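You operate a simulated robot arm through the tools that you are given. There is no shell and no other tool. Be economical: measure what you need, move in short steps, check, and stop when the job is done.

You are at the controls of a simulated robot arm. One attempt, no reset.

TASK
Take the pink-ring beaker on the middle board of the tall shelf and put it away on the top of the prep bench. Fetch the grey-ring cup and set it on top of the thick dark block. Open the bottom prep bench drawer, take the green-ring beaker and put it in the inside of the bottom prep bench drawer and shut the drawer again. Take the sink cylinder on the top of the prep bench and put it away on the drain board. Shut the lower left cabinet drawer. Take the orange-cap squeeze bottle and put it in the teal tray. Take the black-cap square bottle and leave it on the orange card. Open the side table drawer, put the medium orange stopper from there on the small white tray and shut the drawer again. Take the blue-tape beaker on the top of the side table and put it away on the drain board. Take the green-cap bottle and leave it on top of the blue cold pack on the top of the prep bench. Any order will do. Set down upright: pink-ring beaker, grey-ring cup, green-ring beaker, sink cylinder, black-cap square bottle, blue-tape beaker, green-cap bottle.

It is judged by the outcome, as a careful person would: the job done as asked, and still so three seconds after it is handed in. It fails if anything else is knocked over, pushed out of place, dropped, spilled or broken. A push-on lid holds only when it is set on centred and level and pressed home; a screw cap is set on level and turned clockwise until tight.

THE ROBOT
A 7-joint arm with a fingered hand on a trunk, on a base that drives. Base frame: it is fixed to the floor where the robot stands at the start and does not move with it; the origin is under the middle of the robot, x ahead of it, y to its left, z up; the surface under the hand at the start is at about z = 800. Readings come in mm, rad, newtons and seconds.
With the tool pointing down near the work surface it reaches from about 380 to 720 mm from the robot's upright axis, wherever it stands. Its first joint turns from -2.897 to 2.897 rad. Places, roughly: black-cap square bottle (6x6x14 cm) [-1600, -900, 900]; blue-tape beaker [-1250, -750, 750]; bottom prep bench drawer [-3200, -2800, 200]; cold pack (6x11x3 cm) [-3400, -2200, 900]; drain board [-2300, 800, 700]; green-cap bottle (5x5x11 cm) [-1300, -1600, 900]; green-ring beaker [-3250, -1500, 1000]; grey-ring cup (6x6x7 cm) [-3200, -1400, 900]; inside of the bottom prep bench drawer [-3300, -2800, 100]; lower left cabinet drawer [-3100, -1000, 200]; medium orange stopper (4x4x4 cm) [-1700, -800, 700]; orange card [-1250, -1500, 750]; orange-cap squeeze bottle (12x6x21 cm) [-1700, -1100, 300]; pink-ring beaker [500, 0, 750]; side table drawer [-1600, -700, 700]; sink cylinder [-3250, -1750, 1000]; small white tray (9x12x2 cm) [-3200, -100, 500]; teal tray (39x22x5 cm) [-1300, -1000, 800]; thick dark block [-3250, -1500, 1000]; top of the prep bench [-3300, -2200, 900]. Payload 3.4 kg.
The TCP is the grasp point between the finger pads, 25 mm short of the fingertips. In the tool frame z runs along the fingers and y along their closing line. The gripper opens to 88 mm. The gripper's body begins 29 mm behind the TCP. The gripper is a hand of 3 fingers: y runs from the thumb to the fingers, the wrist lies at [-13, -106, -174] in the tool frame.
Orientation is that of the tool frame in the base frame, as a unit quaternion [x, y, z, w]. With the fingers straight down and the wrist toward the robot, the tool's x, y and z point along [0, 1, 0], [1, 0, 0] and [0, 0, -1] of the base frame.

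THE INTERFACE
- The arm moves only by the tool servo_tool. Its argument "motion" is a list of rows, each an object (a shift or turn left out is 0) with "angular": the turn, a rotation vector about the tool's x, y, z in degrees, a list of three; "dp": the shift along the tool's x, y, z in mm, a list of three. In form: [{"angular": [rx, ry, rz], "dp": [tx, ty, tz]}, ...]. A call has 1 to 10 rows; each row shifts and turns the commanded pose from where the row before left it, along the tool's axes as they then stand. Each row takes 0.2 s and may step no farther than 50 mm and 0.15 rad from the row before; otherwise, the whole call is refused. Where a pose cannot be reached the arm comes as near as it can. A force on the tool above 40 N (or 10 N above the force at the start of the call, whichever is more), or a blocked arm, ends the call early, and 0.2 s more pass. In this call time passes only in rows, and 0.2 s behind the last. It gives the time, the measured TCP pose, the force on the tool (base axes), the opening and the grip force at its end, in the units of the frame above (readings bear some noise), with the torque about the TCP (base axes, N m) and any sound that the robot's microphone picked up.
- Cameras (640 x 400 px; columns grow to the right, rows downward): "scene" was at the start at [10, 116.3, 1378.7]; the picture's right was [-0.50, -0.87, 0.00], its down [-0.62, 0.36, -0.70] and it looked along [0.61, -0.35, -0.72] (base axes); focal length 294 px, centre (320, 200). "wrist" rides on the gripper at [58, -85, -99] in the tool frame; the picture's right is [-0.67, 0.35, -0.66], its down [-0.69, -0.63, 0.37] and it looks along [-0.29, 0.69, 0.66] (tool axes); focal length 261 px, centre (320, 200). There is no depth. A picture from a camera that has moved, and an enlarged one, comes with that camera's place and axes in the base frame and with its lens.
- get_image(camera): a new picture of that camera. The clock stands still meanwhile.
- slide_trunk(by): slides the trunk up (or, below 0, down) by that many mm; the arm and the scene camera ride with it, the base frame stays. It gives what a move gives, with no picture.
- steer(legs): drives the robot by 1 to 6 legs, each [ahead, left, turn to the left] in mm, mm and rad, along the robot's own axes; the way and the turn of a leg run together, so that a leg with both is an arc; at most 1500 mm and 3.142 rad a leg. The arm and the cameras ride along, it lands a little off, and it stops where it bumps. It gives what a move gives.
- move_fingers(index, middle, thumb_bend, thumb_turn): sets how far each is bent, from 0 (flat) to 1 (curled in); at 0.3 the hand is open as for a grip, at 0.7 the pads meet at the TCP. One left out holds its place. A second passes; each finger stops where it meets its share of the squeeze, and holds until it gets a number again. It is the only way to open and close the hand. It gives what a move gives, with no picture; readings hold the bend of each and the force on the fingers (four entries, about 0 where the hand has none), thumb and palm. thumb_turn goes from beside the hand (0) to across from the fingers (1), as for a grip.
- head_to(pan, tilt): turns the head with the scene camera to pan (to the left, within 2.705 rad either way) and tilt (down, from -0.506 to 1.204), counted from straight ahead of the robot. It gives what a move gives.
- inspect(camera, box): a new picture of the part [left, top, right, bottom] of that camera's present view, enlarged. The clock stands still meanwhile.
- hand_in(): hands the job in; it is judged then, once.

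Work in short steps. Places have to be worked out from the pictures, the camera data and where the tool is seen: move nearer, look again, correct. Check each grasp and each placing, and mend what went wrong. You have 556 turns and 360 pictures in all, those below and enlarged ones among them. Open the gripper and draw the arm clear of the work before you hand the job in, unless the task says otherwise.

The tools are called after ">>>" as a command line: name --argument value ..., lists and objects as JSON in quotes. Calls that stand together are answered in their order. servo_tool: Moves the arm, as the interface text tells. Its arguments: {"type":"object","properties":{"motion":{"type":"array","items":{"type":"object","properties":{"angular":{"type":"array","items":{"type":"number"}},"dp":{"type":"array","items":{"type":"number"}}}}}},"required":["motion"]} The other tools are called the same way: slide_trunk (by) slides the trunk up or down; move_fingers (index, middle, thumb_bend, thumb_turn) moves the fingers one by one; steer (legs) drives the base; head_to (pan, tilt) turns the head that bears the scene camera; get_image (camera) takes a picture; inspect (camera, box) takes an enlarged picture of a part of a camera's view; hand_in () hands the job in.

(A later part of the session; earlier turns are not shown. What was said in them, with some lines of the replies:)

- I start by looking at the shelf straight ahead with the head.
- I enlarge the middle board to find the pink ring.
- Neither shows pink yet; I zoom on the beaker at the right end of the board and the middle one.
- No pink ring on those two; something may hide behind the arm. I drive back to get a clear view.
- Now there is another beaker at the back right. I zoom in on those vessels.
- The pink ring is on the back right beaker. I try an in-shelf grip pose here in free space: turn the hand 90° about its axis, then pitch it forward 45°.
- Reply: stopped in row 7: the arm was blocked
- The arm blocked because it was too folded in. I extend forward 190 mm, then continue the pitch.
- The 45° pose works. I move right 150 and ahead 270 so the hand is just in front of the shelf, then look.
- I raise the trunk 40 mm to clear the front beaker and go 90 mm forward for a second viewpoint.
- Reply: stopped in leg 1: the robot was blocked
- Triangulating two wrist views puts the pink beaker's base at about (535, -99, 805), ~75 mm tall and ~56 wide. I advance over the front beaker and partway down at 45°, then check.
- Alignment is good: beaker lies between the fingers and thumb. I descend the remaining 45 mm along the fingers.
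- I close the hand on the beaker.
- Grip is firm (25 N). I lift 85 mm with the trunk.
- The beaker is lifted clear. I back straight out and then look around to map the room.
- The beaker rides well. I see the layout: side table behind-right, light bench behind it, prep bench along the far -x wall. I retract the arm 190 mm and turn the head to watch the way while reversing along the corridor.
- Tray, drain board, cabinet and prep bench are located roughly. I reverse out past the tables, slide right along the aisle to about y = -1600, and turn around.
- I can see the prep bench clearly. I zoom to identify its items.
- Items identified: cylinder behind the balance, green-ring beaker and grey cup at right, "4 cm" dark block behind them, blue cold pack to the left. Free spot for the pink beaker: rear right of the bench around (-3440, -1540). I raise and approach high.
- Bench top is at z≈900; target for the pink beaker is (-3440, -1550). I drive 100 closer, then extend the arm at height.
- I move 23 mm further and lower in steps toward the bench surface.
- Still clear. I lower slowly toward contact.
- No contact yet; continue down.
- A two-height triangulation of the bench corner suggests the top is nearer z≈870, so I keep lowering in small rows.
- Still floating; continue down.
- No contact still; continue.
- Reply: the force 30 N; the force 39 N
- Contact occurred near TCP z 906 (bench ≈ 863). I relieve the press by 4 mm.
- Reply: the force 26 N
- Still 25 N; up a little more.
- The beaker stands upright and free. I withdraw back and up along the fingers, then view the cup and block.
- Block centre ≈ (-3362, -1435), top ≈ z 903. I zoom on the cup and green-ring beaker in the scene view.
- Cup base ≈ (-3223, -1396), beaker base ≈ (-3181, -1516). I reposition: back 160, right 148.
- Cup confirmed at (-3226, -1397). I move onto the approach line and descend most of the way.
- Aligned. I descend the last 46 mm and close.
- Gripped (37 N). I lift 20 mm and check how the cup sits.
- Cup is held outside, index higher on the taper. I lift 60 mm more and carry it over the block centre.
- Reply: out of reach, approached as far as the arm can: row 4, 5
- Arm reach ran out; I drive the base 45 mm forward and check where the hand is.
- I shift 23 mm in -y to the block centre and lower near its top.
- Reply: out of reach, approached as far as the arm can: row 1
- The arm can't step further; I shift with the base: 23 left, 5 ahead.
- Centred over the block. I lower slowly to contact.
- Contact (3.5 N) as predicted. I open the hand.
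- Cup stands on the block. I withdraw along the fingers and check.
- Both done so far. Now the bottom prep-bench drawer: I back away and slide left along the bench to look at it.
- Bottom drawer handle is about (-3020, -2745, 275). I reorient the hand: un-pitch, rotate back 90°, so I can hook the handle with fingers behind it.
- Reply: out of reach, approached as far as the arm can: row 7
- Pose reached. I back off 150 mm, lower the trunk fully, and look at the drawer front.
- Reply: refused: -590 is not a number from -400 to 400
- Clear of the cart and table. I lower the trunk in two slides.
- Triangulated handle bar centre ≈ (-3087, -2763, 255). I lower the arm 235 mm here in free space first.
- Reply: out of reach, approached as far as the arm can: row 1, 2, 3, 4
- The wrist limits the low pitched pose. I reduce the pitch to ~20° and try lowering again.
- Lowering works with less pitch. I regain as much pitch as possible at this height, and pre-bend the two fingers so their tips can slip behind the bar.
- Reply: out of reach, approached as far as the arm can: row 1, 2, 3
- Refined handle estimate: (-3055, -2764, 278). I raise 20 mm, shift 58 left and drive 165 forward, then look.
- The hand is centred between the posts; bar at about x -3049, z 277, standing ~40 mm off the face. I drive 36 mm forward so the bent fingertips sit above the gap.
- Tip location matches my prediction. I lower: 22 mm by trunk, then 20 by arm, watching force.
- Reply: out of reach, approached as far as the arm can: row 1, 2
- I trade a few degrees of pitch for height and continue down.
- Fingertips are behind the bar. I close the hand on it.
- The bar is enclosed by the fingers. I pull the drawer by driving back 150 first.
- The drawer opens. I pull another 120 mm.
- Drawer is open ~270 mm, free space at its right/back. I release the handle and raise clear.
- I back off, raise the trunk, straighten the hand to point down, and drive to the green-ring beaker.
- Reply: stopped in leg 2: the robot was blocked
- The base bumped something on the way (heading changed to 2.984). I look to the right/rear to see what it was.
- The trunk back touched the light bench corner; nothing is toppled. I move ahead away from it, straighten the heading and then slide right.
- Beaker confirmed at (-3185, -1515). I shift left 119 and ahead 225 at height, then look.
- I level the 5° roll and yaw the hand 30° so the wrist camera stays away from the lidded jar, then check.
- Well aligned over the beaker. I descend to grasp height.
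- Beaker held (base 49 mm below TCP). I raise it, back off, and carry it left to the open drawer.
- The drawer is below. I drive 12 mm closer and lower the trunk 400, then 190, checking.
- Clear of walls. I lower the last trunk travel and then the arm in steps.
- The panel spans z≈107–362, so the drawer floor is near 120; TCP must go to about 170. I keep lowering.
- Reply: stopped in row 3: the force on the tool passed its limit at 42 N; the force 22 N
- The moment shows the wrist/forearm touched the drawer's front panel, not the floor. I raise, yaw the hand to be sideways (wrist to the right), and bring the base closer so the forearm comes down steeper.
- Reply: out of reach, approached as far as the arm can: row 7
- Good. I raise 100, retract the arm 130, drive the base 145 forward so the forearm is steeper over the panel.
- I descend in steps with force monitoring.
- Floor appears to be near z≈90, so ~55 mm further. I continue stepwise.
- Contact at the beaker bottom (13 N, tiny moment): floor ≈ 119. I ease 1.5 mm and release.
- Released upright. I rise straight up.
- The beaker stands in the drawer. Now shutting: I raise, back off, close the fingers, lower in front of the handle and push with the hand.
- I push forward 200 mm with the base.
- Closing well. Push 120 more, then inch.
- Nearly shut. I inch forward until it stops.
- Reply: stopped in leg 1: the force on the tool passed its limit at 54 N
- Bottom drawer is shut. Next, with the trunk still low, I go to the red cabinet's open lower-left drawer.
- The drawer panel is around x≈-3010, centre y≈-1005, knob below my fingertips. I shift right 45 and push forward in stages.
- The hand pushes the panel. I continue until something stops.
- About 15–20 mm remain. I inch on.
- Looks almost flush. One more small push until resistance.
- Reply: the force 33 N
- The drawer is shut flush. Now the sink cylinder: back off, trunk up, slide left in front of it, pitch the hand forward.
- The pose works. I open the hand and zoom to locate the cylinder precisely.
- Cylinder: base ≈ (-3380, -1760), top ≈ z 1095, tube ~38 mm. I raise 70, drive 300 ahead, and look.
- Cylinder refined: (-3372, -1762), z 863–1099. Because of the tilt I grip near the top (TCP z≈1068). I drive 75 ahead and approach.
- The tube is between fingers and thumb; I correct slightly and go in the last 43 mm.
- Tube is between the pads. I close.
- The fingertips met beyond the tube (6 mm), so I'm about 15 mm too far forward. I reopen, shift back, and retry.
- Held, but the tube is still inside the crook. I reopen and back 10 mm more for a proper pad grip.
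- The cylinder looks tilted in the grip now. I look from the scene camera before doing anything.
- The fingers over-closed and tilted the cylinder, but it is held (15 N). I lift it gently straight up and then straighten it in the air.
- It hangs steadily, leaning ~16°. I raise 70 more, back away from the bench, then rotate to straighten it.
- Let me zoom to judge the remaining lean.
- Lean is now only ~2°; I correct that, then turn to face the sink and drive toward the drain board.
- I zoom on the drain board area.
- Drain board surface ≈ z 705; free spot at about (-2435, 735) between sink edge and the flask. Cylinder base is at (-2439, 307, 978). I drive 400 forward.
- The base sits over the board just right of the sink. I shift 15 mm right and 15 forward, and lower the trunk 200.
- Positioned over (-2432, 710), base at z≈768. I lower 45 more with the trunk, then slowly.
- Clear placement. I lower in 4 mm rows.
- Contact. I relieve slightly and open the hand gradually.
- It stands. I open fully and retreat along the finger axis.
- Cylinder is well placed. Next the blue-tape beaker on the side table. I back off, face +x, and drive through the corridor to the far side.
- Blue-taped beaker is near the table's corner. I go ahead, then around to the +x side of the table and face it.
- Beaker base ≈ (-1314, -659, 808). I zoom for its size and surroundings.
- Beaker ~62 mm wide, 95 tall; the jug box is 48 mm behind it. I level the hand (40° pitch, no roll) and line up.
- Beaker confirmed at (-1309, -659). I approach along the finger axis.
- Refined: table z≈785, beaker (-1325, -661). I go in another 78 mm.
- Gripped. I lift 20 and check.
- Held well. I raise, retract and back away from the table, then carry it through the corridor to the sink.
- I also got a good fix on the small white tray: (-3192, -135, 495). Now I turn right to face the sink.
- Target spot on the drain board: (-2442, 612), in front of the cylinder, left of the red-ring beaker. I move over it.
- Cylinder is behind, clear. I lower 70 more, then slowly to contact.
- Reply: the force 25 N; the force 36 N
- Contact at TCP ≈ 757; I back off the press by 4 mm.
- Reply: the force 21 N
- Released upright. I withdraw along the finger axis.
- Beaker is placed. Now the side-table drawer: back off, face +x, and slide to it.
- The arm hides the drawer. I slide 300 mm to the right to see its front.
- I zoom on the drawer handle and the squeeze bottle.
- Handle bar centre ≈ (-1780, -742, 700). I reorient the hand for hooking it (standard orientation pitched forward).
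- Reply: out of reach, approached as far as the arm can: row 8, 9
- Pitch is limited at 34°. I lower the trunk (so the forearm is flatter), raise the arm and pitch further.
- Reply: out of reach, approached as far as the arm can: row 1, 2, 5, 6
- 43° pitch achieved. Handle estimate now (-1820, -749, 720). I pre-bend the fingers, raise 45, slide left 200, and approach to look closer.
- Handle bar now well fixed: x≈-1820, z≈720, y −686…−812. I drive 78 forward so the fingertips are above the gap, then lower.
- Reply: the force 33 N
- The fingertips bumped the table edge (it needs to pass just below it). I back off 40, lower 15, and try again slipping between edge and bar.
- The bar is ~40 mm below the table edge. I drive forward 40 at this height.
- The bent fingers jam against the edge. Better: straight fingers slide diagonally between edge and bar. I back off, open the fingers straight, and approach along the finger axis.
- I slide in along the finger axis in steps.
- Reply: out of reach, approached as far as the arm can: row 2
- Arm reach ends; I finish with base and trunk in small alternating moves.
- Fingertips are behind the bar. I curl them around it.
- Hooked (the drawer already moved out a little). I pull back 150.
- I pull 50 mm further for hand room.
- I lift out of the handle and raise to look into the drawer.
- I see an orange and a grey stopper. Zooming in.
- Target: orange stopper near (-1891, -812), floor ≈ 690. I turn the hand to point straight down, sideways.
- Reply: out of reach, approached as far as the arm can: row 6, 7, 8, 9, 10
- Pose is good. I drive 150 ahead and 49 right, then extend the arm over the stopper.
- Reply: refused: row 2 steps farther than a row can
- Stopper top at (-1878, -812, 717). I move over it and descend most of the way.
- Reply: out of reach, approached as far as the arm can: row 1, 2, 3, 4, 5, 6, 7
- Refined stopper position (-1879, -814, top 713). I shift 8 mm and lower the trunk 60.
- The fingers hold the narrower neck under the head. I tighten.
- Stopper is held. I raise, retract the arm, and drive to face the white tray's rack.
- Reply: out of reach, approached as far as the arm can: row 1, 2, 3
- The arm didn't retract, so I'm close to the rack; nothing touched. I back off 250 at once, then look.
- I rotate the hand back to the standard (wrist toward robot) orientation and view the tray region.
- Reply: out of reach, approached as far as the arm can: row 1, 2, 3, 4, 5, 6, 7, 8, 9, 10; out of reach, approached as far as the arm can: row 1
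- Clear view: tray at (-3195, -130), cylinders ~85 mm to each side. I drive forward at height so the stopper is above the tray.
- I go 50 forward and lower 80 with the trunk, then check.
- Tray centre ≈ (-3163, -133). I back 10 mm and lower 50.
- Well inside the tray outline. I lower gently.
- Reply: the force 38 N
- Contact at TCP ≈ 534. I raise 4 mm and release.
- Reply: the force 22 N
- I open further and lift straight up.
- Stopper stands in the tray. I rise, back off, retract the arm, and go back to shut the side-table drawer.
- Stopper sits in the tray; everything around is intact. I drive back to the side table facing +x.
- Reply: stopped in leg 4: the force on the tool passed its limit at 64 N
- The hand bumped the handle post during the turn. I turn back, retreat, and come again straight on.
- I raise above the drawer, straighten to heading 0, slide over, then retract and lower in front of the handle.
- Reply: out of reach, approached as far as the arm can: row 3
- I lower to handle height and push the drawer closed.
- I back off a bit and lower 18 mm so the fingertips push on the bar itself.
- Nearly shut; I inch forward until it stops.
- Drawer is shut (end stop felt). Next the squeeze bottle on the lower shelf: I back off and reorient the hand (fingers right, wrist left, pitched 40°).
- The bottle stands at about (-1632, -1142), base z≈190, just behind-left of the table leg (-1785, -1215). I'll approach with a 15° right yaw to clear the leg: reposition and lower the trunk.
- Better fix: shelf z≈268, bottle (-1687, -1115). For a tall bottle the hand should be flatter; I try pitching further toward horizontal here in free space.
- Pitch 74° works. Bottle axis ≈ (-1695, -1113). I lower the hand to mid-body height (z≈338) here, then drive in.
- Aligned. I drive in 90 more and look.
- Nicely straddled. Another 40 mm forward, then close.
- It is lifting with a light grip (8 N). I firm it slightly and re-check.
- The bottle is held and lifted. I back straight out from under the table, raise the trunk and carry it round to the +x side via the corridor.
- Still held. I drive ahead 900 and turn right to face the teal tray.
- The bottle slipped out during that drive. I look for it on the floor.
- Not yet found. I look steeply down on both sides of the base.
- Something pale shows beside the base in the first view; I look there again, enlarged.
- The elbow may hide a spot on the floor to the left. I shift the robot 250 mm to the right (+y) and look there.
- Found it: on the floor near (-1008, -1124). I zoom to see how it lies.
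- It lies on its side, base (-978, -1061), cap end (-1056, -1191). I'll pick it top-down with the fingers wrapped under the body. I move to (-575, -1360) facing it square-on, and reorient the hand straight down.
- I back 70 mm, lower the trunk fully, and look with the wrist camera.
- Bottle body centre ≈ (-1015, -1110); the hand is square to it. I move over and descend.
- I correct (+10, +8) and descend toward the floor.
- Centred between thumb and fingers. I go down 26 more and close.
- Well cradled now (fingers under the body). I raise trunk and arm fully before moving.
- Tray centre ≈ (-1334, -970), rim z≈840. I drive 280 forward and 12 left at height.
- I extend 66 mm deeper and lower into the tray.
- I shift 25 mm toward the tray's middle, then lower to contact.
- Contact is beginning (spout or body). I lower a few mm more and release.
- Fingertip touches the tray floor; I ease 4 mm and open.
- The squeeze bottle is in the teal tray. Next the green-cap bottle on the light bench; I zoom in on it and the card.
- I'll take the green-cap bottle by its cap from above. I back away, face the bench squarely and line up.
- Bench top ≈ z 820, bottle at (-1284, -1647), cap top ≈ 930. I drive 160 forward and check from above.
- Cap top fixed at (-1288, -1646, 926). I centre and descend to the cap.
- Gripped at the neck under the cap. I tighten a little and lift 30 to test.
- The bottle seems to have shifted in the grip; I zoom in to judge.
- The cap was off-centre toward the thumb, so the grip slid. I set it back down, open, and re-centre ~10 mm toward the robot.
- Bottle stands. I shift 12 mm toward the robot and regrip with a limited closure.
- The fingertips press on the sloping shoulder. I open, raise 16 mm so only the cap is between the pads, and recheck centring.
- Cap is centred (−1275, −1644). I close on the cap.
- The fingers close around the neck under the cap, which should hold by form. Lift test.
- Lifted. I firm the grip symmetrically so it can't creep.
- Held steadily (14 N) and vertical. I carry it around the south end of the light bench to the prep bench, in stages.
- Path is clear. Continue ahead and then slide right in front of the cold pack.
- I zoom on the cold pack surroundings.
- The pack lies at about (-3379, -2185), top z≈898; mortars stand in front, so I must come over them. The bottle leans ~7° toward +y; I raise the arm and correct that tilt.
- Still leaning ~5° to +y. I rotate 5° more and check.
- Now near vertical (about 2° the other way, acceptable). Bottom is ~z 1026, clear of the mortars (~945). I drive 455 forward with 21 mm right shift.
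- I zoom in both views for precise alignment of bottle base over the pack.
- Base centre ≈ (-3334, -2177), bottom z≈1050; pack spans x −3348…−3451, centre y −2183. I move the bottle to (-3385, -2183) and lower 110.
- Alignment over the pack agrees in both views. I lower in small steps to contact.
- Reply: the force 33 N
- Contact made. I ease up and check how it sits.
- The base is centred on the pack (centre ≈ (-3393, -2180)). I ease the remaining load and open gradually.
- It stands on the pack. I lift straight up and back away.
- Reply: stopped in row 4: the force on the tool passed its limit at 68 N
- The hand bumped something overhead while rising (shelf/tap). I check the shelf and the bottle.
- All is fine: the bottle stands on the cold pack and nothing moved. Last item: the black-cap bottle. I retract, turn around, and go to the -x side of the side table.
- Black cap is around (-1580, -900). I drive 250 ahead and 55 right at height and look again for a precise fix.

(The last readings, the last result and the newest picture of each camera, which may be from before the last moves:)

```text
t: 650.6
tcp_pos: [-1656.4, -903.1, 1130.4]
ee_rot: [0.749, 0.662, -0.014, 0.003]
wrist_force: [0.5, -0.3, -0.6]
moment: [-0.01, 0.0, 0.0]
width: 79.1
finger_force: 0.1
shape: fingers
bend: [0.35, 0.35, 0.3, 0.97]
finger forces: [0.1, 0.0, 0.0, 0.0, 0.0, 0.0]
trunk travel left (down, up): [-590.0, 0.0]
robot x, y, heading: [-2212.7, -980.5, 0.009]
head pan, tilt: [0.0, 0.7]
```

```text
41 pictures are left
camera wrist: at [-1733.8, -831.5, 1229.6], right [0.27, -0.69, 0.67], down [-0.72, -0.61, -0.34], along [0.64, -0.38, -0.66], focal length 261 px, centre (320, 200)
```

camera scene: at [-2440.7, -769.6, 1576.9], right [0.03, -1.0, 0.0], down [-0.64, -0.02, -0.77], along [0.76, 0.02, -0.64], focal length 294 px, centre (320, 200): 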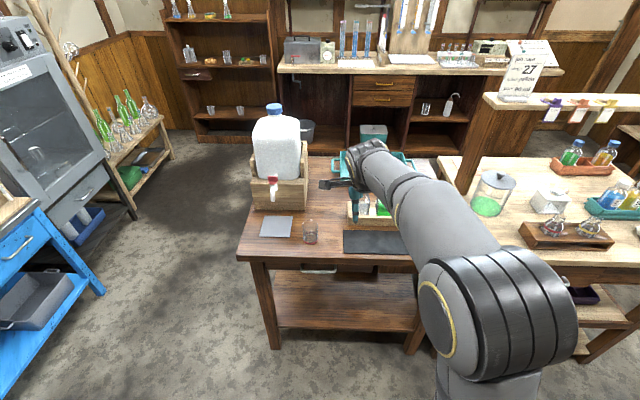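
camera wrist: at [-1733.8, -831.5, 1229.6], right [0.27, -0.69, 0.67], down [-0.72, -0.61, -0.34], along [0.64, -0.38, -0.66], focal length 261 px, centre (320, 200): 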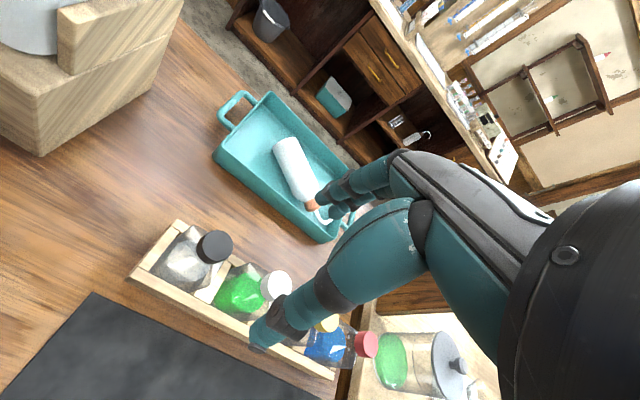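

Cap top fixed at (-1618, -890, 951). I centre over it and descend to just above.

>>> servo_tool --motion '[{"dp": [20, 38, 10]}, {"dp": [0, 0, 45]}, {"dp": [0, 0, 45]}, {"dp": [0, 0, 30]}]'

>>> inspect --camera "wrist" --box '[160, 140, 420, 360]'

```text
t: 651.6
tcp_pos: [-1619.6, -887.9, 1001.8]
ee_rot: [0.749, 0.662, -0.013, 0.003]
wrist_force: [-0.8, -0.8, -0.6]
moment: [-0.01, -0.01, -0.04]
width: 79.4
finger_force: 0.0
shape: fingers
bend: [0.35, 0.35, 0.3, 0.97]
finger forces: [0.0, 0.1, 0.0, 0.1, 0.1, 0.1]
trunk travel left (down, up): [-590.0, 0.0]
robot x, y, heading: [-2209.8, -977.3, 0.008]
head pan, tilt: [0.0, 0.7]
```

```text
1.82 times, centred on (290, 250) of wrist
camera zoom: at [-1695.5, -818.7, 1100.2], right [0.27, -0.69, 0.67], down [-0.72, -0.61, -0.34], along [0.64, -0.38, -0.66], focal length 474 px, centre (374, 109)
```

zoom: 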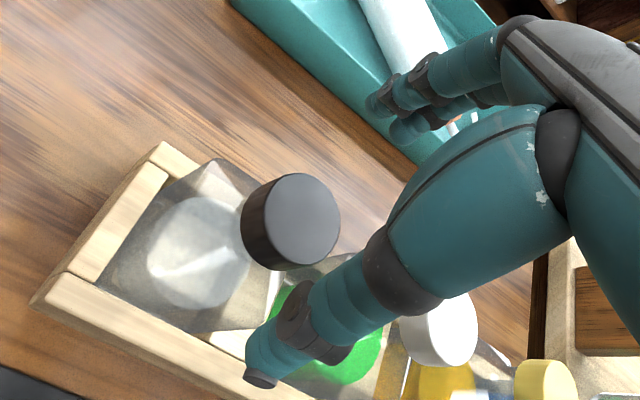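

Small correction: cap at (-1617, -894, 947). I shift and descend onto it, then close.

>>> servo_tool --motion '[{"dp": [-5, 3, 20]}, {"dp": [0, 0, 20]}, {"dp": [0, 0, 12]}]'

>>> inspect --camera "wrist" --box '[160, 140, 420, 360]'

```text
t: 652.4
tcp_pos: [-1619.8, -896.0, 947.2]
ee_rot: [0.75, 0.662, -0.014, 0.002]
wrist_force: [-0.7, -0.2, -0.1]
moment: [0.0, -0.02, 0.0]
width: 79.5
finger_force: 0.0
shape: fingers
bend: [0.35, 0.35, 0.3, 0.97]
finger forces: [0.0, 0.0, 0.1, 0.0, 0.1, 0.0]
trunk travel left (down, up): [-590.0, 0.0]
robot x, y, heading: [-2211.9, -978.4, 0.006]
head pan, tilt: [0.0, 0.7]
```

```text
1.82 times, centred on (290, 250) of wrist
camera zoom: at [-1695.7, -825.3, 1047.0], right [0.28, -0.69, 0.67], down [-0.72, -0.61, -0.34], along [0.64, -0.38, -0.66], focal length 474 px, centre (374, 109)
```

zoom: 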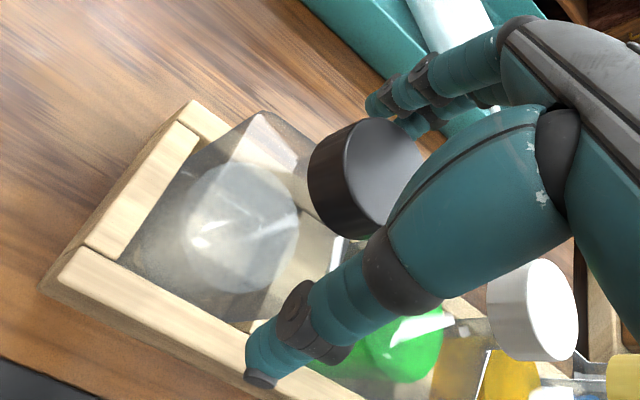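

Centred. I close on the cap.

>>> move_fingers --index 0.7 --middle 0.7 --thumb_bend 0.7

>>> servo_tool --motion '[{"dp": [0, 0, -12]}, {"dp": [0, 0, -18]}]'

>>> inspect --camera "wrist" --box '[160, 140, 420, 360]'

```text
t: 653.4
tcp_pos: [-1620.1, -895.3, 947.8]
ee_rot: [0.749, 0.662, -0.015, 0.002]
wrist_force: [1.1, -0.4, -1.0]
moment: [0.0, -0.08, 0.05]
width: 23.5
finger_force: 11.1
shape: fingers
bend: [0.6, 0.65, 0.59, 0.97]
finger forces: [8.3, 3.6, 0.0, 0.0, 10.8, 0.1]
trunk travel left (down, up): [-590.0, 0.0]
robot x, y, heading: [-2211.8, -977.1, 0.009]
head pan, tilt: [0.0, 0.7]
```

```text
t: 654.0
tcp_pos: [-1619.5, -895.5, 979.2]
ee_rot: [0.75, 0.662, -0.014, 0.003]
wrist_force: [-0.1, -0.3, -3.3]
moment: [-0.01, 0.01, -0.02]
width: 23.8
finger_force: 11.0
shape: fingers
bend: [0.6, 0.66, 0.59, 0.97]
finger forces: [8.1, 3.1, 0.0, 0.1, 10.7, 0.0]
trunk travel left (down, up): [-590.0, 0.0]
robot x, y, heading: [-2208.5, -977.1, 0.014]
head pan, tilt: [0.0, 0.7]
```

```text
1.82 times, centred on (290, 250) of wrist
camera zoom: at [-1694.4, -824.9, 1078.2], right [0.27, -0.69, 0.67], down [-0.72, -0.61, -0.34], along [0.64, -0.38, -0.66], focal length 474 px, centre (374, 109)
```

zoom: 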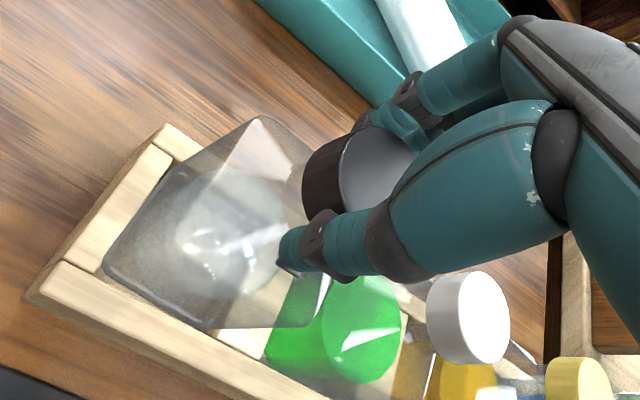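

It's lifting upright (≈0.3 kg). I firm the grip and raise it clear of the rack.

>>> move_fingers --index 0.78 --middle 0.78 --thumb_bend 0.76

>>> servo_tool --motion '[{"dp": [0, 0, -25]}, {"dp": [0, 0, -40]}, {"dp": [0, 0, -40]}, {"dp": [0, 0, -40]}]'

>>> inspect --camera "wrist" --box '[100, 140, 420, 380]'

```text
t: 655.0
tcp_pos: [-1617.9, -894.8, 978.9]
ee_rot: [0.749, 0.662, -0.013, 0.003]
wrist_force: [-0.8, -1.0, -1.9]
moment: [-0.04, -0.02, 0.0]
width: 22.1
finger_force: 22.2
shape: fingers
bend: [0.73, 0.74, 0.58, 0.95]
finger forces: [12.0, 13.1, 0.1, 0.0, 19.1, 0.0]
trunk travel left (down, up): [-590.0, 0.0]
robot x, y, heading: [-2212.8, -979.0, 0.006]
head pan, tilt: [0.0, 0.7]
```

```text
t: 656.0
tcp_pos: [-1617.0, -890.5, 1123.3]
ee_rot: [0.75, 0.662, -0.014, 0.003]
wrist_force: [-0.8, -0.9, -3.1]
moment: [-0.03, 0.0, -0.03]
width: 22.4
finger_force: 21.6
shape: fingers
bend: [0.73, 0.74, 0.58, 0.95]
finger forces: [12.3, 12.8, 0.0, 0.0, 18.8, 0.0]
trunk travel left (down, up): [-590.0, 0.0]
robot x, y, heading: [-2208.2, -976.4, 0.007]
head pan, tilt: [0.0, 0.7]
```

```text
1.67 times, centred on (260, 260) of wrist
camera zoom: at [-1692.4, -820.6, 1223.2], right [0.28, -0.69, 0.67], down [-0.72, -0.61, -0.34], along [0.64, -0.38, -0.66], focal length 434 px, centre (420, 100)
```

zoom: 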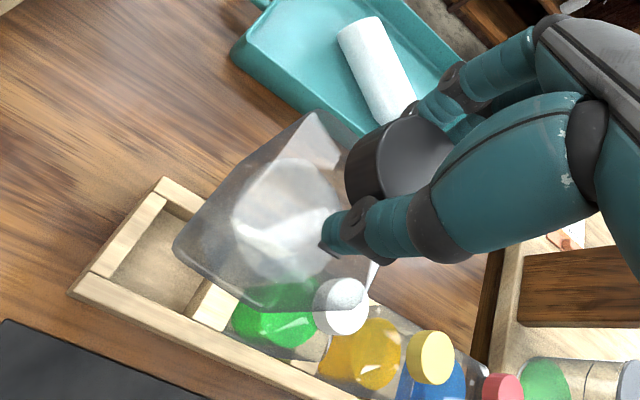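

Firmly held (19–22 N). I back away and carry it via the corridor to the +x side.

>>> steer --legs '[[-270, 0, 0], [0, 917, -0.007], [1400, 0, 0], [520, 0, 0], [0, 0, -1.571]]'

>>> get_image --camera "wrist"

```text
t: 675.3
tcp_pos: [-483.8, -690.9, 1124.0]
ee_rot: [0.997, -0.072, -0.012, -0.007]
wrist_force: [-0.1, -0.2, -4.0]
moment: [0.0, 0.02, 0.02]
width: 21.9
finger_force: 20.8
shape: fingers
bend: [0.73, 0.74, 0.58, 0.95]
finger forces: [12.1, 11.5, 0.1, 0.0, 17.7, 0.0]
trunk travel left (down, up): [-590.0, 0.0]
robot x, y, heading: [-558.8, -88.2, -1.585]
head pan, tilt: [0.0, 0.7]
```

```text
36 pictures are left
camera wrist: at [-412.4, -617.1, 1222.7], right [-0.7, -0.26, 0.67], down [-0.6, 0.73, -0.34], along [-0.4, -0.63, -0.66], focal length 261 px, centre (320, 200)
```

wrist: 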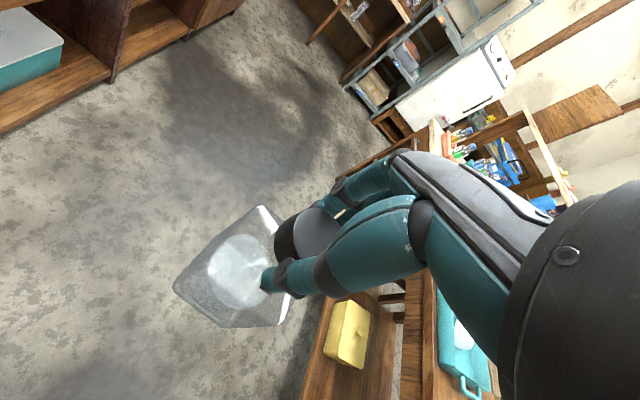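

Still secure. I drive ahead and turn to face the card.

>>> steer --legs '[[1235, 0, 0], [0, 0, -1.557]]'

>>> get_image --camera "scene"

>>> get_image --camera "wrist"

```text
t: 685.3
tcp_pos: [-1169.6, -1385.2, 1123.1]
ee_rot: [-0.658, 0.753, 0.003, 0.015]
wrist_force: [-0.2, -0.1, -3.1]
moment: [0.01, 0.02, 0.03]
width: 21.2
finger_force: 19.4
shape: fingers
bend: [0.73, 0.74, 0.59, 0.95]
finger forces: [11.8, 11.0, 0.0, 0.0, 16.6, 0.0]
trunk travel left (down, up): [-590.0, 0.0]
robot x, y, heading: [-573.1, -1307.4, 3.13]
head pan, tilt: [0.0, 0.7]
```

```text
35 pictures are left
camera scene: at [-598.4, -1465.4, 1576.9], right [0.0, 1.0, 0.0], down [0.64, 0.0, -0.76], along [-0.76, 0.0, -0.64], focal length 294 px, centre (320, 200)
```

scene: 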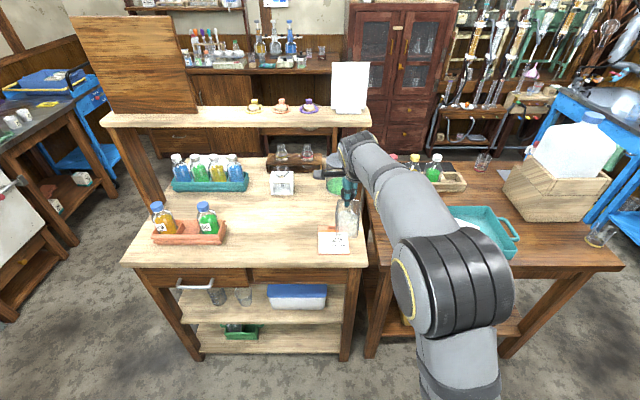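

```text
34 pictures are left
camera wrist: at [-1095.9, -1456.9, 1222.7], right [-0.27, 0.7, 0.67], down [0.72, 0.6, -0.34], along [-0.64, 0.39, -0.66], focal length 261 px, centre (320, 200)
```

wrist: 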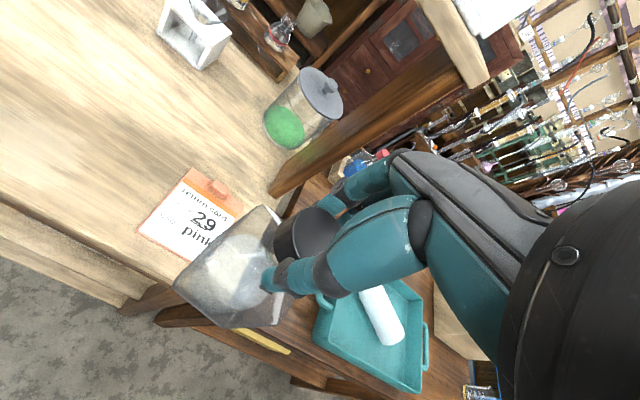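

I zoom the scene to align bottle and card.

>>> inspect --camera "scene" --box '[300, 160, 400, 270]'

>>> inspect --camera "wrist" --box '[120, 150, 360, 340]'

```text
3.64 times, centred on (350, 215) of scene
camera zoom: at [-598.4, -1465.4, 1576.9], right [0.0, 1.0, 0.0], down [0.64, 0.0, -0.76], along [-0.76, 0.0, -0.64], focal length 1068 px, centre (211, 146)
```

zoom: 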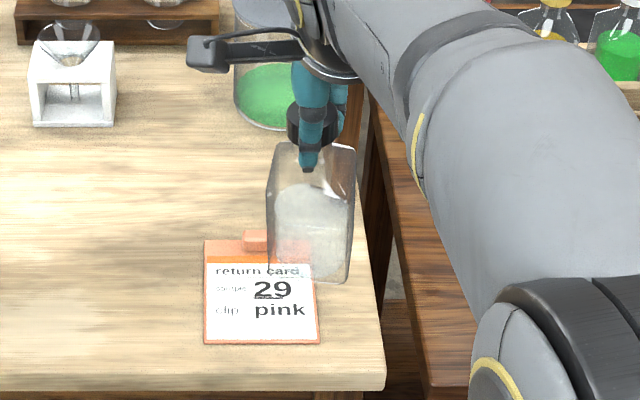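

```text
2.11 times, centred on (240, 245) of wrist
camera zoom: at [-1095.9, -1456.9, 1222.7], right [-0.27, 0.7, 0.67], down [0.72, 0.6, -0.34], along [-0.64, 0.39, -0.66], focal length 549 px, centre (488, 105)
```

zoom: 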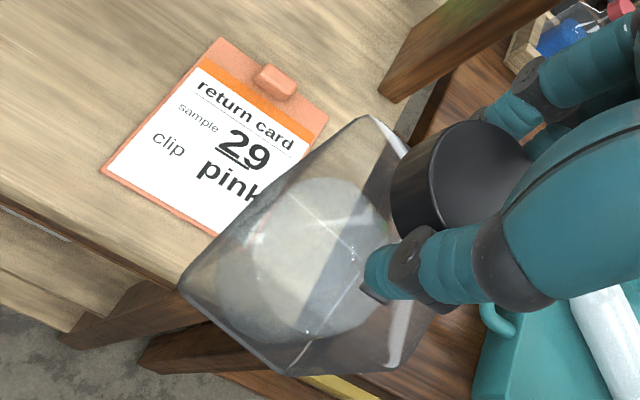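

Bottle base ≈ (-1168, -1385); card white area centre ≈ (-1272, -1420). I correct the ~4° lean and move 100 ahead, 35 left.

>>> servo_tool --motion '[{"angular": [-1.4, 3.6, 0]}]'

>>> steer --legs '[[100, 35, 0]]'

>>> inspect --camera "scene" --box '[280, 150, 400, 280]'

>>> inspect --camera "wrist" --box '[120, 150, 360, 340]'

```text
t: 685.7
tcp_pos: [-1169.3, -1386.0, 1123.8]
ee_rot: [-0.657, 0.753, -0.009, -0.017]
wrist_force: [0.5, -0.4, -2.6]
moment: [0.01, -0.01, 0.0]
width: 21.0
finger_force: 19.6
shape: fingers
bend: [0.73, 0.74, 0.59, 0.95]
finger forces: [11.5, 11.2, 0.0, 0.0, 16.5, 0.1]
trunk travel left (down, up): [-590.0, 0.0]
robot x, y, heading: [-574.9, -1305.3, 3.139]
head pan, tilt: [0.0, 0.7]
```

```text
t: 686.9
tcp_pos: [-1271.4, -1420.7, 1122.1]
ee_rot: [-0.657, 0.754, -0.009, -0.017]
wrist_force: [-0.4, 0.1, -2.7]
moment: [0.05, 0.0, 0.03]
width: 21.4
finger_force: 19.5
shape: fingers
bend: [0.73, 0.75, 0.59, 0.95]
finger forces: [11.7, 10.8, 0.0, 0.0, 16.5, 0.0]
trunk travel left (down, up): [-590.0, 0.0]
robot x, y, heading: [-668.7, -1339.8, 3.137]
head pan, tilt: [0.0, 0.7]
```

```text
3.08 times, centred on (340, 215) of scene
camera zoom: at [-699.2, -1500.7, 1576.8], right [0.0, 1.0, 0.0], down [0.65, 0.0, -0.76], along [-0.76, 0.0, -0.65], focal length 904 px, centre (258, 154)
```

zoom: 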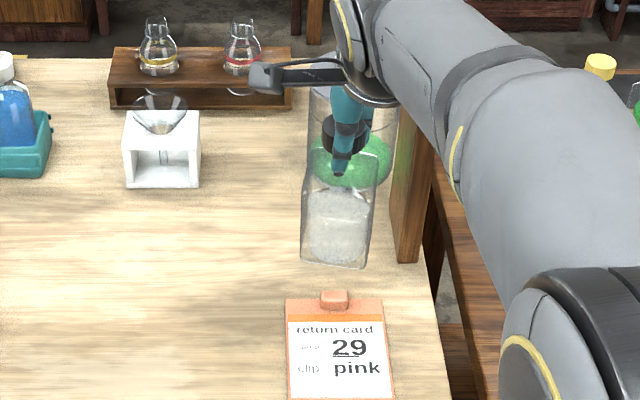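

```text
2.11 times, centred on (240, 245) of wrist
camera zoom: at [-1193.3, -1486.0, 1223.5], right [-0.25, 0.73, 0.63], down [0.71, 0.58, -0.4], along [-0.66, 0.35, -0.67], focal length 549 px, centre (488, 105)
```

zoom: 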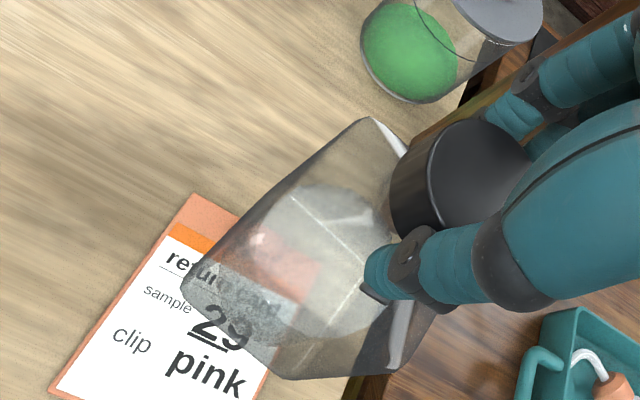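

Bottle is vertical and over the card (base ≈ (-1269, -1427)). I lower 125, then slowly.

>>> servo_tool --motion '[{"dp": [-1.6, -0.4, 42]}, {"dp": [-1.6, -0.4, 42]}, {"dp": [-1.6, -0.4, 42]}]'

>>> inspect --camera "wrist" --box '[120, 150, 360, 340]'

>>> inspect --camera "scene" --box '[280, 150, 400, 290]'

```text
t: 687.6
tcp_pos: [-1270.2, -1420.8, 996.7]
ee_rot: [-0.658, 0.753, -0.009, -0.017]
wrist_force: [0.2, 0.0, -3.3]
moment: [0.0, 0.04, 0.0]
width: 21.1
finger_force: 18.8
shape: fingers
bend: [0.73, 0.75, 0.59, 0.95]
finger forces: [10.9, 9.9, 0.1, 0.0, 15.7, 0.1]
trunk travel left (down, up): [-590.0, 0.0]
robot x, y, heading: [-675.8, -1339.3, 3.132]
head pan, tilt: [0.0, 0.7]
```

```text
2.11 times, centred on (240, 245) of wrist
camera zoom: at [-1192.4, -1486.7, 1097.3], right [-0.24, 0.74, 0.63], down [0.71, 0.58, -0.4], along [-0.66, 0.35, -0.66], focal length 549 px, centre (488, 105)
```

zoom: 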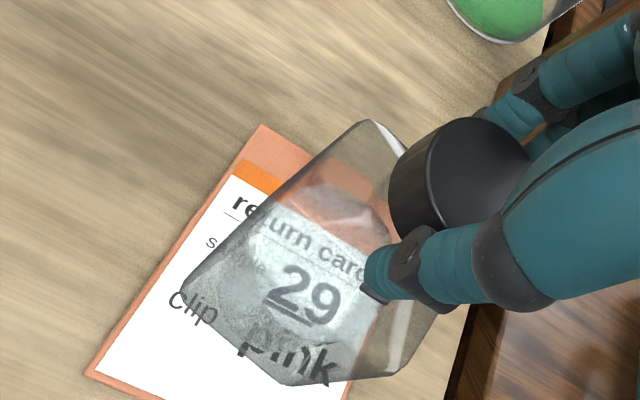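

```text
2.86 times, centred on (340, 220) of scene
camera zoom: at [-698.1, -1500.4, 1576.9], right [0.0, 1.0, 0.0], down [0.64, 0.0, -0.76], along [-0.76, 0.0, -0.64], focal length 839 px, centre (263, 143)
```

zoom: 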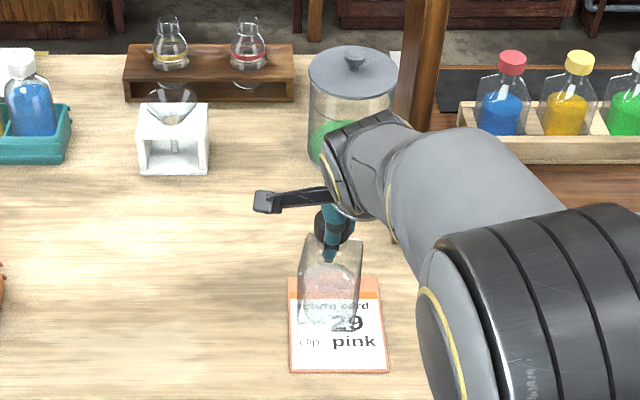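

Good. I nudge 6 mm in +y and lower in small steps to contact.

>>> servo_tool --motion '[{"dp": [-6, -1, 12]}, {"dp": [-0.5, 0, 12]}]'

>>> servo_tool --motion '[{"dp": [-0.2, 0, 4]}, {"dp": [-0.1, 0, 3]}]'

>>> servo_tool --motion '[{"dp": [-0.1, 0, 3]}]'

```text
t: 688.2
tcp_pos: [-1268.6, -1416.4, 973.0]
ee_rot: [-0.657, 0.754, -0.01, -0.018]
wrist_force: [-0.1, 0.2, -2.6]
moment: [0.01, 0.04, -0.02]
width: 21.0
finger_force: 17.7
shape: fingers
bend: [0.73, 0.75, 0.59, 0.95]
finger forces: [10.9, 9.5, 0.1, 0.1, 15.5, 0.0]
trunk travel left (down, up): [-590.0, 0.0]
robot x, y, heading: [-670.2, -1340.0, 3.135]
head pan, tilt: [0.0, 0.7]
```

```text
t: 688.9
tcp_pos: [-1269.9, -1414.0, 966.3]
ee_rot: [-0.657, 0.754, -0.008, -0.018]
wrist_force: [-1.1, 0.8, -2.5]
moment: [0.02, -0.01, 0.01]
width: 20.9
finger_force: 18.2
shape: fingers
bend: [0.73, 0.75, 0.59, 0.95]
finger forces: [10.9, 9.4, 0.1, 0.1, 15.5, 0.1]
trunk travel left (down, up): [-590.0, 0.0]
robot x, y, heading: [-666.3, -1344.0, 3.135]
head pan, tilt: [0.0, 0.7]
```

```text
t: 689.2
tcp_pos: [-1269.5, -1414.5, 963.4]
ee_rot: [-0.657, 0.754, -0.01, -0.018]
wrist_force: [0.6, 1.1, -2.1]
moment: [0.0, 0.01, -0.01]
width: 21.4
finger_force: 17.6
shape: fingers
bend: [0.73, 0.75, 0.59, 0.95]
finger forces: [10.8, 9.3, 0.0, 0.1, 15.4, 0.1]
trunk travel left (down, up): [-590.0, 0.0]
robot x, y, heading: [-673.3, -1338.7, 3.138]
head pan, tilt: [0.0, 0.7]
```

>>> servo_tool --motion '[{"dp": [-0.1, 0, 3]}]'

>>> servo_tool --motion '[{"dp": [-0.1, 0, 2.5]}]'

>>> servo_tool --motion '[{"dp": [-0.1, 0, 2.5]}]'

```text
t: 689.6
tcp_pos: [-1268.9, -1415.7, 960.0]
ee_rot: [-0.657, 0.754, -0.009, -0.018]
wrist_force: [-0.1, 0.6, -1.2]
moment: [0.01, -0.02, 0.02]
width: 20.6
finger_force: 17.5
shape: fingers
bend: [0.74, 0.75, 0.59, 0.95]
finger forces: [10.7, 9.8, 0.1, 0.1, 15.3, 0.1]
trunk travel left (down, up): [-590.0, 0.0]
robot x, y, heading: [-668.7, -1343.0, 3.133]
head pan, tilt: [0.0, 0.7]
```

```text
t: 690.0
tcp_pos: [-1269.0, -1414.7, 957.9]
ee_rot: [-0.657, 0.754, -0.01, -0.018]
wrist_force: [-0.9, 0.9, 3.6]
moment: [-0.09, -0.07, 0.01]
width: 20.1
finger_force: 17.7
shape: fingers
bend: [0.74, 0.75, 0.59, 0.95]
finger forces: [11.0, 9.8, 0.0, 0.0, 15.0, 0.0]
trunk travel left (down, up): [-590.0, 0.0]
robot x, y, heading: [-669.1, -1339.0, 3.139]
head pan, tilt: [0.0, 0.7]
```

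```text
t: 690.5
tcp_pos: [-1269.2, -1414.7, 957.0]
ee_rot: [-0.657, 0.754, -0.007, -0.021]
wrist_force: [-2.1, 3.7, 12.1]
moment: [-0.07, -0.13, 0.02]
width: 20.1
finger_force: 19.9
shape: fingers
bend: [0.74, 0.75, 0.6, 0.95]
finger forces: [12.2, 10.6, 0.0, 0.0, 17.7, 0.0]
trunk travel left (down, up): [-590.0, 0.0]
robot x, y, heading: [-667.1, -1337.3, 3.137]
head pan, tilt: [0.0, 0.7]
```

Contact (12 N). I check how it sits before releasing.

>>> inspect --camera "scene" --box '[300, 190, 380, 290]'

>>> move_fingers --index 0.62 --middle 0.62 --thumb_bend 0.52

>>> inspect --camera "scene" --box '[300, 190, 380, 290]'

```text
4.00 times, centred on (340, 240) of scene
camera zoom: at [-696.2, -1499.4, 1577.2], right [0.0, 1.0, 0.0], down [0.64, 0.0, -0.77], along [-0.77, 0.0, -0.64], focal length 1175 px, centre (240, 40)
```

zoom: 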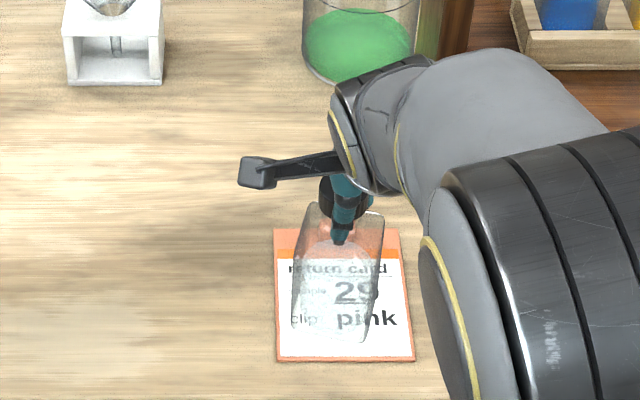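

```text
t: 691.5
tcp_pos: [-1267.4, -1414.7, 958.2]
ee_rot: [-0.656, 0.754, -0.007, -0.02]
wrist_force: [-1.8, 1.4, 20.6]
moment: [0.05, 0.26, -0.02]
width: 26.1
finger_force: 11.0
shape: fingers
bend: [0.62, 0.64, 0.51, 0.97]
finger forces: [9.6, 12.2, 0.0, 0.0, 0.5, 0.0]
trunk travel left (down, up): [-590.0, 0.0]
robot x, y, heading: [-668.7, -1342.0, 3.139]
head pan, tilt: [0.0, 0.7]
```

```text
4.00 times, centred on (340, 240) of scene
camera zoom: at [-695.0, -1499.7, 1577.1], right [0.0, 1.0, 0.0], down [0.64, 0.0, -0.77], along [-0.77, 0.0, -0.64], focal length 1175 px, centre (240, 40)
```

zoom: 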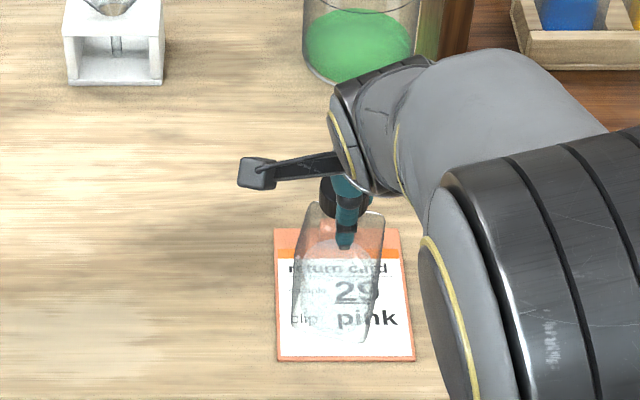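

The finger tips rest on the shoulder; I rise 4 mm, then open fully.

>>> servo_tool --motion '[{"dp": [0.1, 0, -4]}]'

>>> move_fingers --index 0.45 --middle 0.45 --thumb_bend 0.4

>>> move_fingers --index 0.3 --middle 0.3 --thumb_bend 0.3

>>> inspect --camera "wrist" --box '[120, 150, 360, 340]'

```text
t: 691.9
tcp_pos: [-1266.6, -1414.8, 959.1]
ee_rot: [-0.657, 0.754, -0.01, -0.016]
wrist_force: [-1.3, -0.2, 8.2]
moment: [0.02, 0.11, 0.0]
width: 27.3
finger_force: 4.8
shape: fingers
bend: [0.61, 0.63, 0.52, 0.97]
finger forces: [3.7, 5.9, 0.1, 0.0, 0.0, 0.0]
trunk travel left (down, up): [-590.0, 0.0]
robot x, y, heading: [-674.2, -1342.8, 3.135]
head pan, tilt: [0.0, 0.7]
```

```text
t: 692.9
tcp_pos: [-1267.2, -1414.4, 959.0]
ee_rot: [-0.657, 0.754, -0.009, -0.017]
wrist_force: [-0.2, 0.6, 0.7]
moment: [0.0, -0.03, 0.03]
width: 57.7
finger_force: 0.0
shape: fingers
bend: [0.45, 0.45, 0.4, 0.97]
finger forces: [0.1, 0.1, 0.1, 0.0, 0.0, 0.1]
trunk travel left (down, up): [-590.0, 0.0]
robot x, y, heading: [-669.9, -1341.4, 3.135]
head pan, tilt: [0.0, 0.7]
```

```text
t: 693.9
tcp_pos: [-1266.5, -1414.7, 959.4]
ee_rot: [-0.657, 0.754, -0.01, -0.017]
wrist_force: [0.0, 0.2, 1.0]
moment: [0.04, 0.0, 0.01]
width: 84.1
finger_force: 0.2
shape: fingers
bend: [0.3, 0.3, 0.3, 0.97]
finger forces: [0.0, 0.1, 0.1, 0.1, 0.1, 0.0]
trunk travel left (down, up): [-590.0, 0.0]
robot x, y, heading: [-668.1, -1339.5, 3.139]
head pan, tilt: [0.0, 0.7]
```

```text
2.11 times, centred on (240, 245) of wrist
camera zoom: at [-1190.2, -1480.0, 1059.7], right [-0.24, 0.73, 0.63], down [0.71, 0.58, -0.4], along [-0.66, 0.35, -0.66], focal length 549 px, centre (488, 105)
```

zoom: 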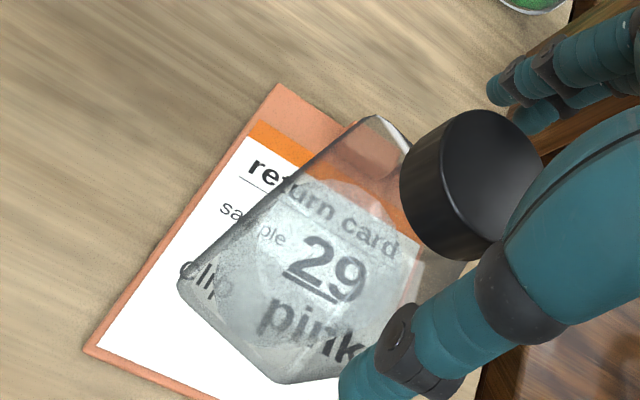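

It stands upright on the card. I rise and withdraw, then verify.

>>> servo_tool --motion '[{"dp": [0, 0, -25]}, {"dp": [0, 0, -30]}, {"dp": [0, 0, -30]}]'

>>> steer --legs '[[-280, 0, 0]]'

>>> get_image --camera "scene"

```text
t: 694.6
tcp_pos: [-1266.2, -1410.4, 1045.0]
ee_rot: [-0.657, 0.754, -0.008, -0.018]
wrist_force: [-0.3, 0.1, -0.3]
moment: [-0.02, 0.01, -0.02]
width: 84.4
finger_force: 0.0
shape: fingers
bend: [0.3, 0.3, 0.3, 0.97]
finger forces: [0.1, 0.0, 0.0, 0.0, 0.1, 0.0]
trunk travel left (down, up): [-590.0, 0.0]
robot x, y, heading: [-672.8, -1342.4, 3.137]
head pan, tilt: [0.0, 0.7]
```

```text
t: 696.6
tcp_pos: [-993.5, -1410.7, 1044.4]
ee_rot: [-0.656, 0.754, -0.008, -0.017]
wrist_force: [-0.3, -0.3, -0.6]
moment: [0.01, -0.01, -0.03]
width: 84.3
finger_force: 0.0
shape: fingers
bend: [0.3, 0.3, 0.3, 0.97]
finger forces: [0.0, 0.1, 0.1, 0.0, 0.0, 0.0]
trunk travel left (down, up): [-590.0, 0.0]
robot x, y, heading: [-400.1, -1339.3, 3.136]
head pan, tilt: [0.0, 0.7]
```

```text
24 pictures are left
camera scene: at [-423.2, -1501.6, 1576.9], right [0.01, 1.0, 0.0], down [0.64, 0.0, -0.77], along [-0.77, 0.01, -0.64], focal length 294 px, centre (320, 200)
```

scene: 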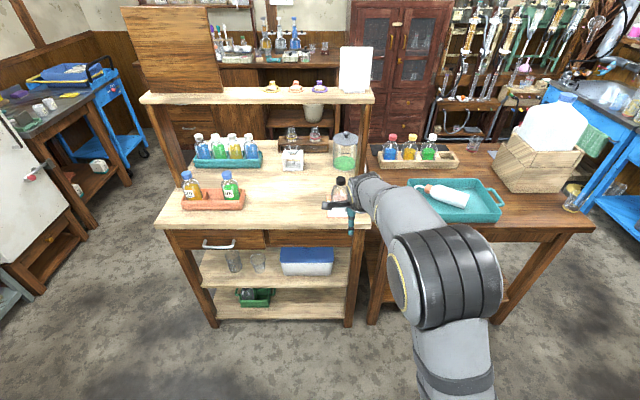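

I verify the bottle on the card and the squeeze bottle with one zoom each.

>>> steer --legs '[[0, -250, 0]]'

>>> head_to --pan 0.25 --tilt 0.6

>>> get_image --camera "scene"

>>> inspect --camera "scene" --box '[230, 100, 400, 250]'

```text
t: 698.4
tcp_pos: [-991.6, -1161.9, 1043.2]
ee_rot: [-0.656, 0.755, -0.009, -0.017]
wrist_force: [-0.4, 0.1, 0.3]
moment: [-0.02, 0.01, 0.01]
width: 84.6
finger_force: 0.0
shape: fingers
bend: [0.3, 0.3, 0.3, 0.97]
finger forces: [0.0, 0.0, 0.0, 0.0, 0.1, 0.0]
trunk travel left (down, up): [-590.0, 0.0]
robot x, y, heading: [-397.6, -1093.3, 3.132]
head pan, tilt: [0.0, 0.7]
```

```text
t: 699.2
tcp_pos: [-991.0, -1161.8, 1043.5]
ee_rot: [-0.656, 0.754, -0.008, -0.018]
wrist_force: [-0.8, 0.3, 0.4]
moment: [0.0, -0.05, 0.0]
width: 84.3
finger_force: 0.0
shape: fingers
bend: [0.3, 0.3, 0.3, 0.97]
finger forces: [0.1, 0.0, 0.0, 0.0, 0.0, 0.0]
trunk travel left (down, up): [-590.0, 0.0]
robot x, y, heading: [-398.3, -1095.7, 3.133]
head pan, tilt: [0.25, 0.6]
```

```text
23 pictures are left
camera scene: at [-423.3, -1275.6, 1585.5], right [-0.24, 0.97, 0.0], down [0.55, 0.14, -0.82], along [-0.8, -0.2, -0.57], focal length 294 px, centre (320, 200)
```

scene: 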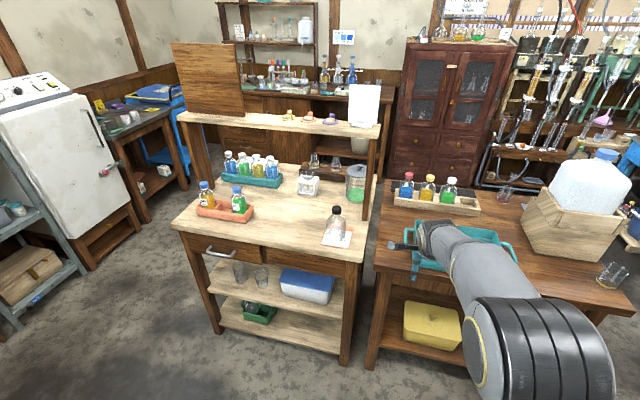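

```text
2.67 times, centred on (315, 175) of scene
camera zoom: at [-423.3, -1275.6, 1585.5], right [-0.24, 0.97, 0.0], down [0.55, 0.14, -0.82], along [-0.8, -0.2, -0.57], focal length 783 px, centre (333, 267)
```

zoom: 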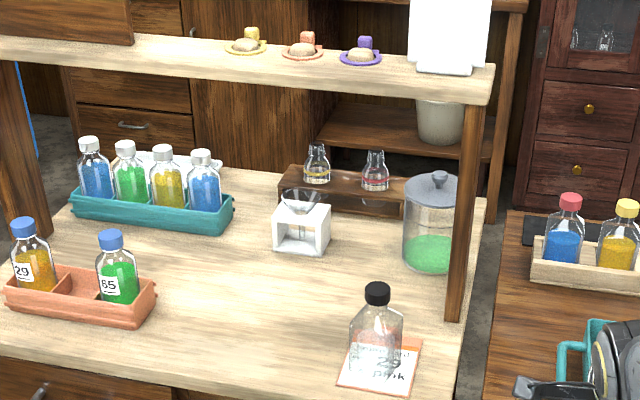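

Every placement checks out in the pictures: the black-cap bottle stands upright on the card, the hand is open and the arm is clear. I hand in the job.

>>> hand_in

```text
The job is handed in.
```

All ten tasks are done and handed in, but I dropped the squeeze bottle once along the way. It slipped from the hand onto the floor as I carried it; I picked it up and it now lies on its side in the teal tray. In the last pictures I took of each, everything was where you asked, and the items to be set down upright were upright.

I also bumped the light bench once with the base. The hand bumped the side table drawer handle and the shelf above the prep bench. I saw nothing knocked over or moved at any of these.
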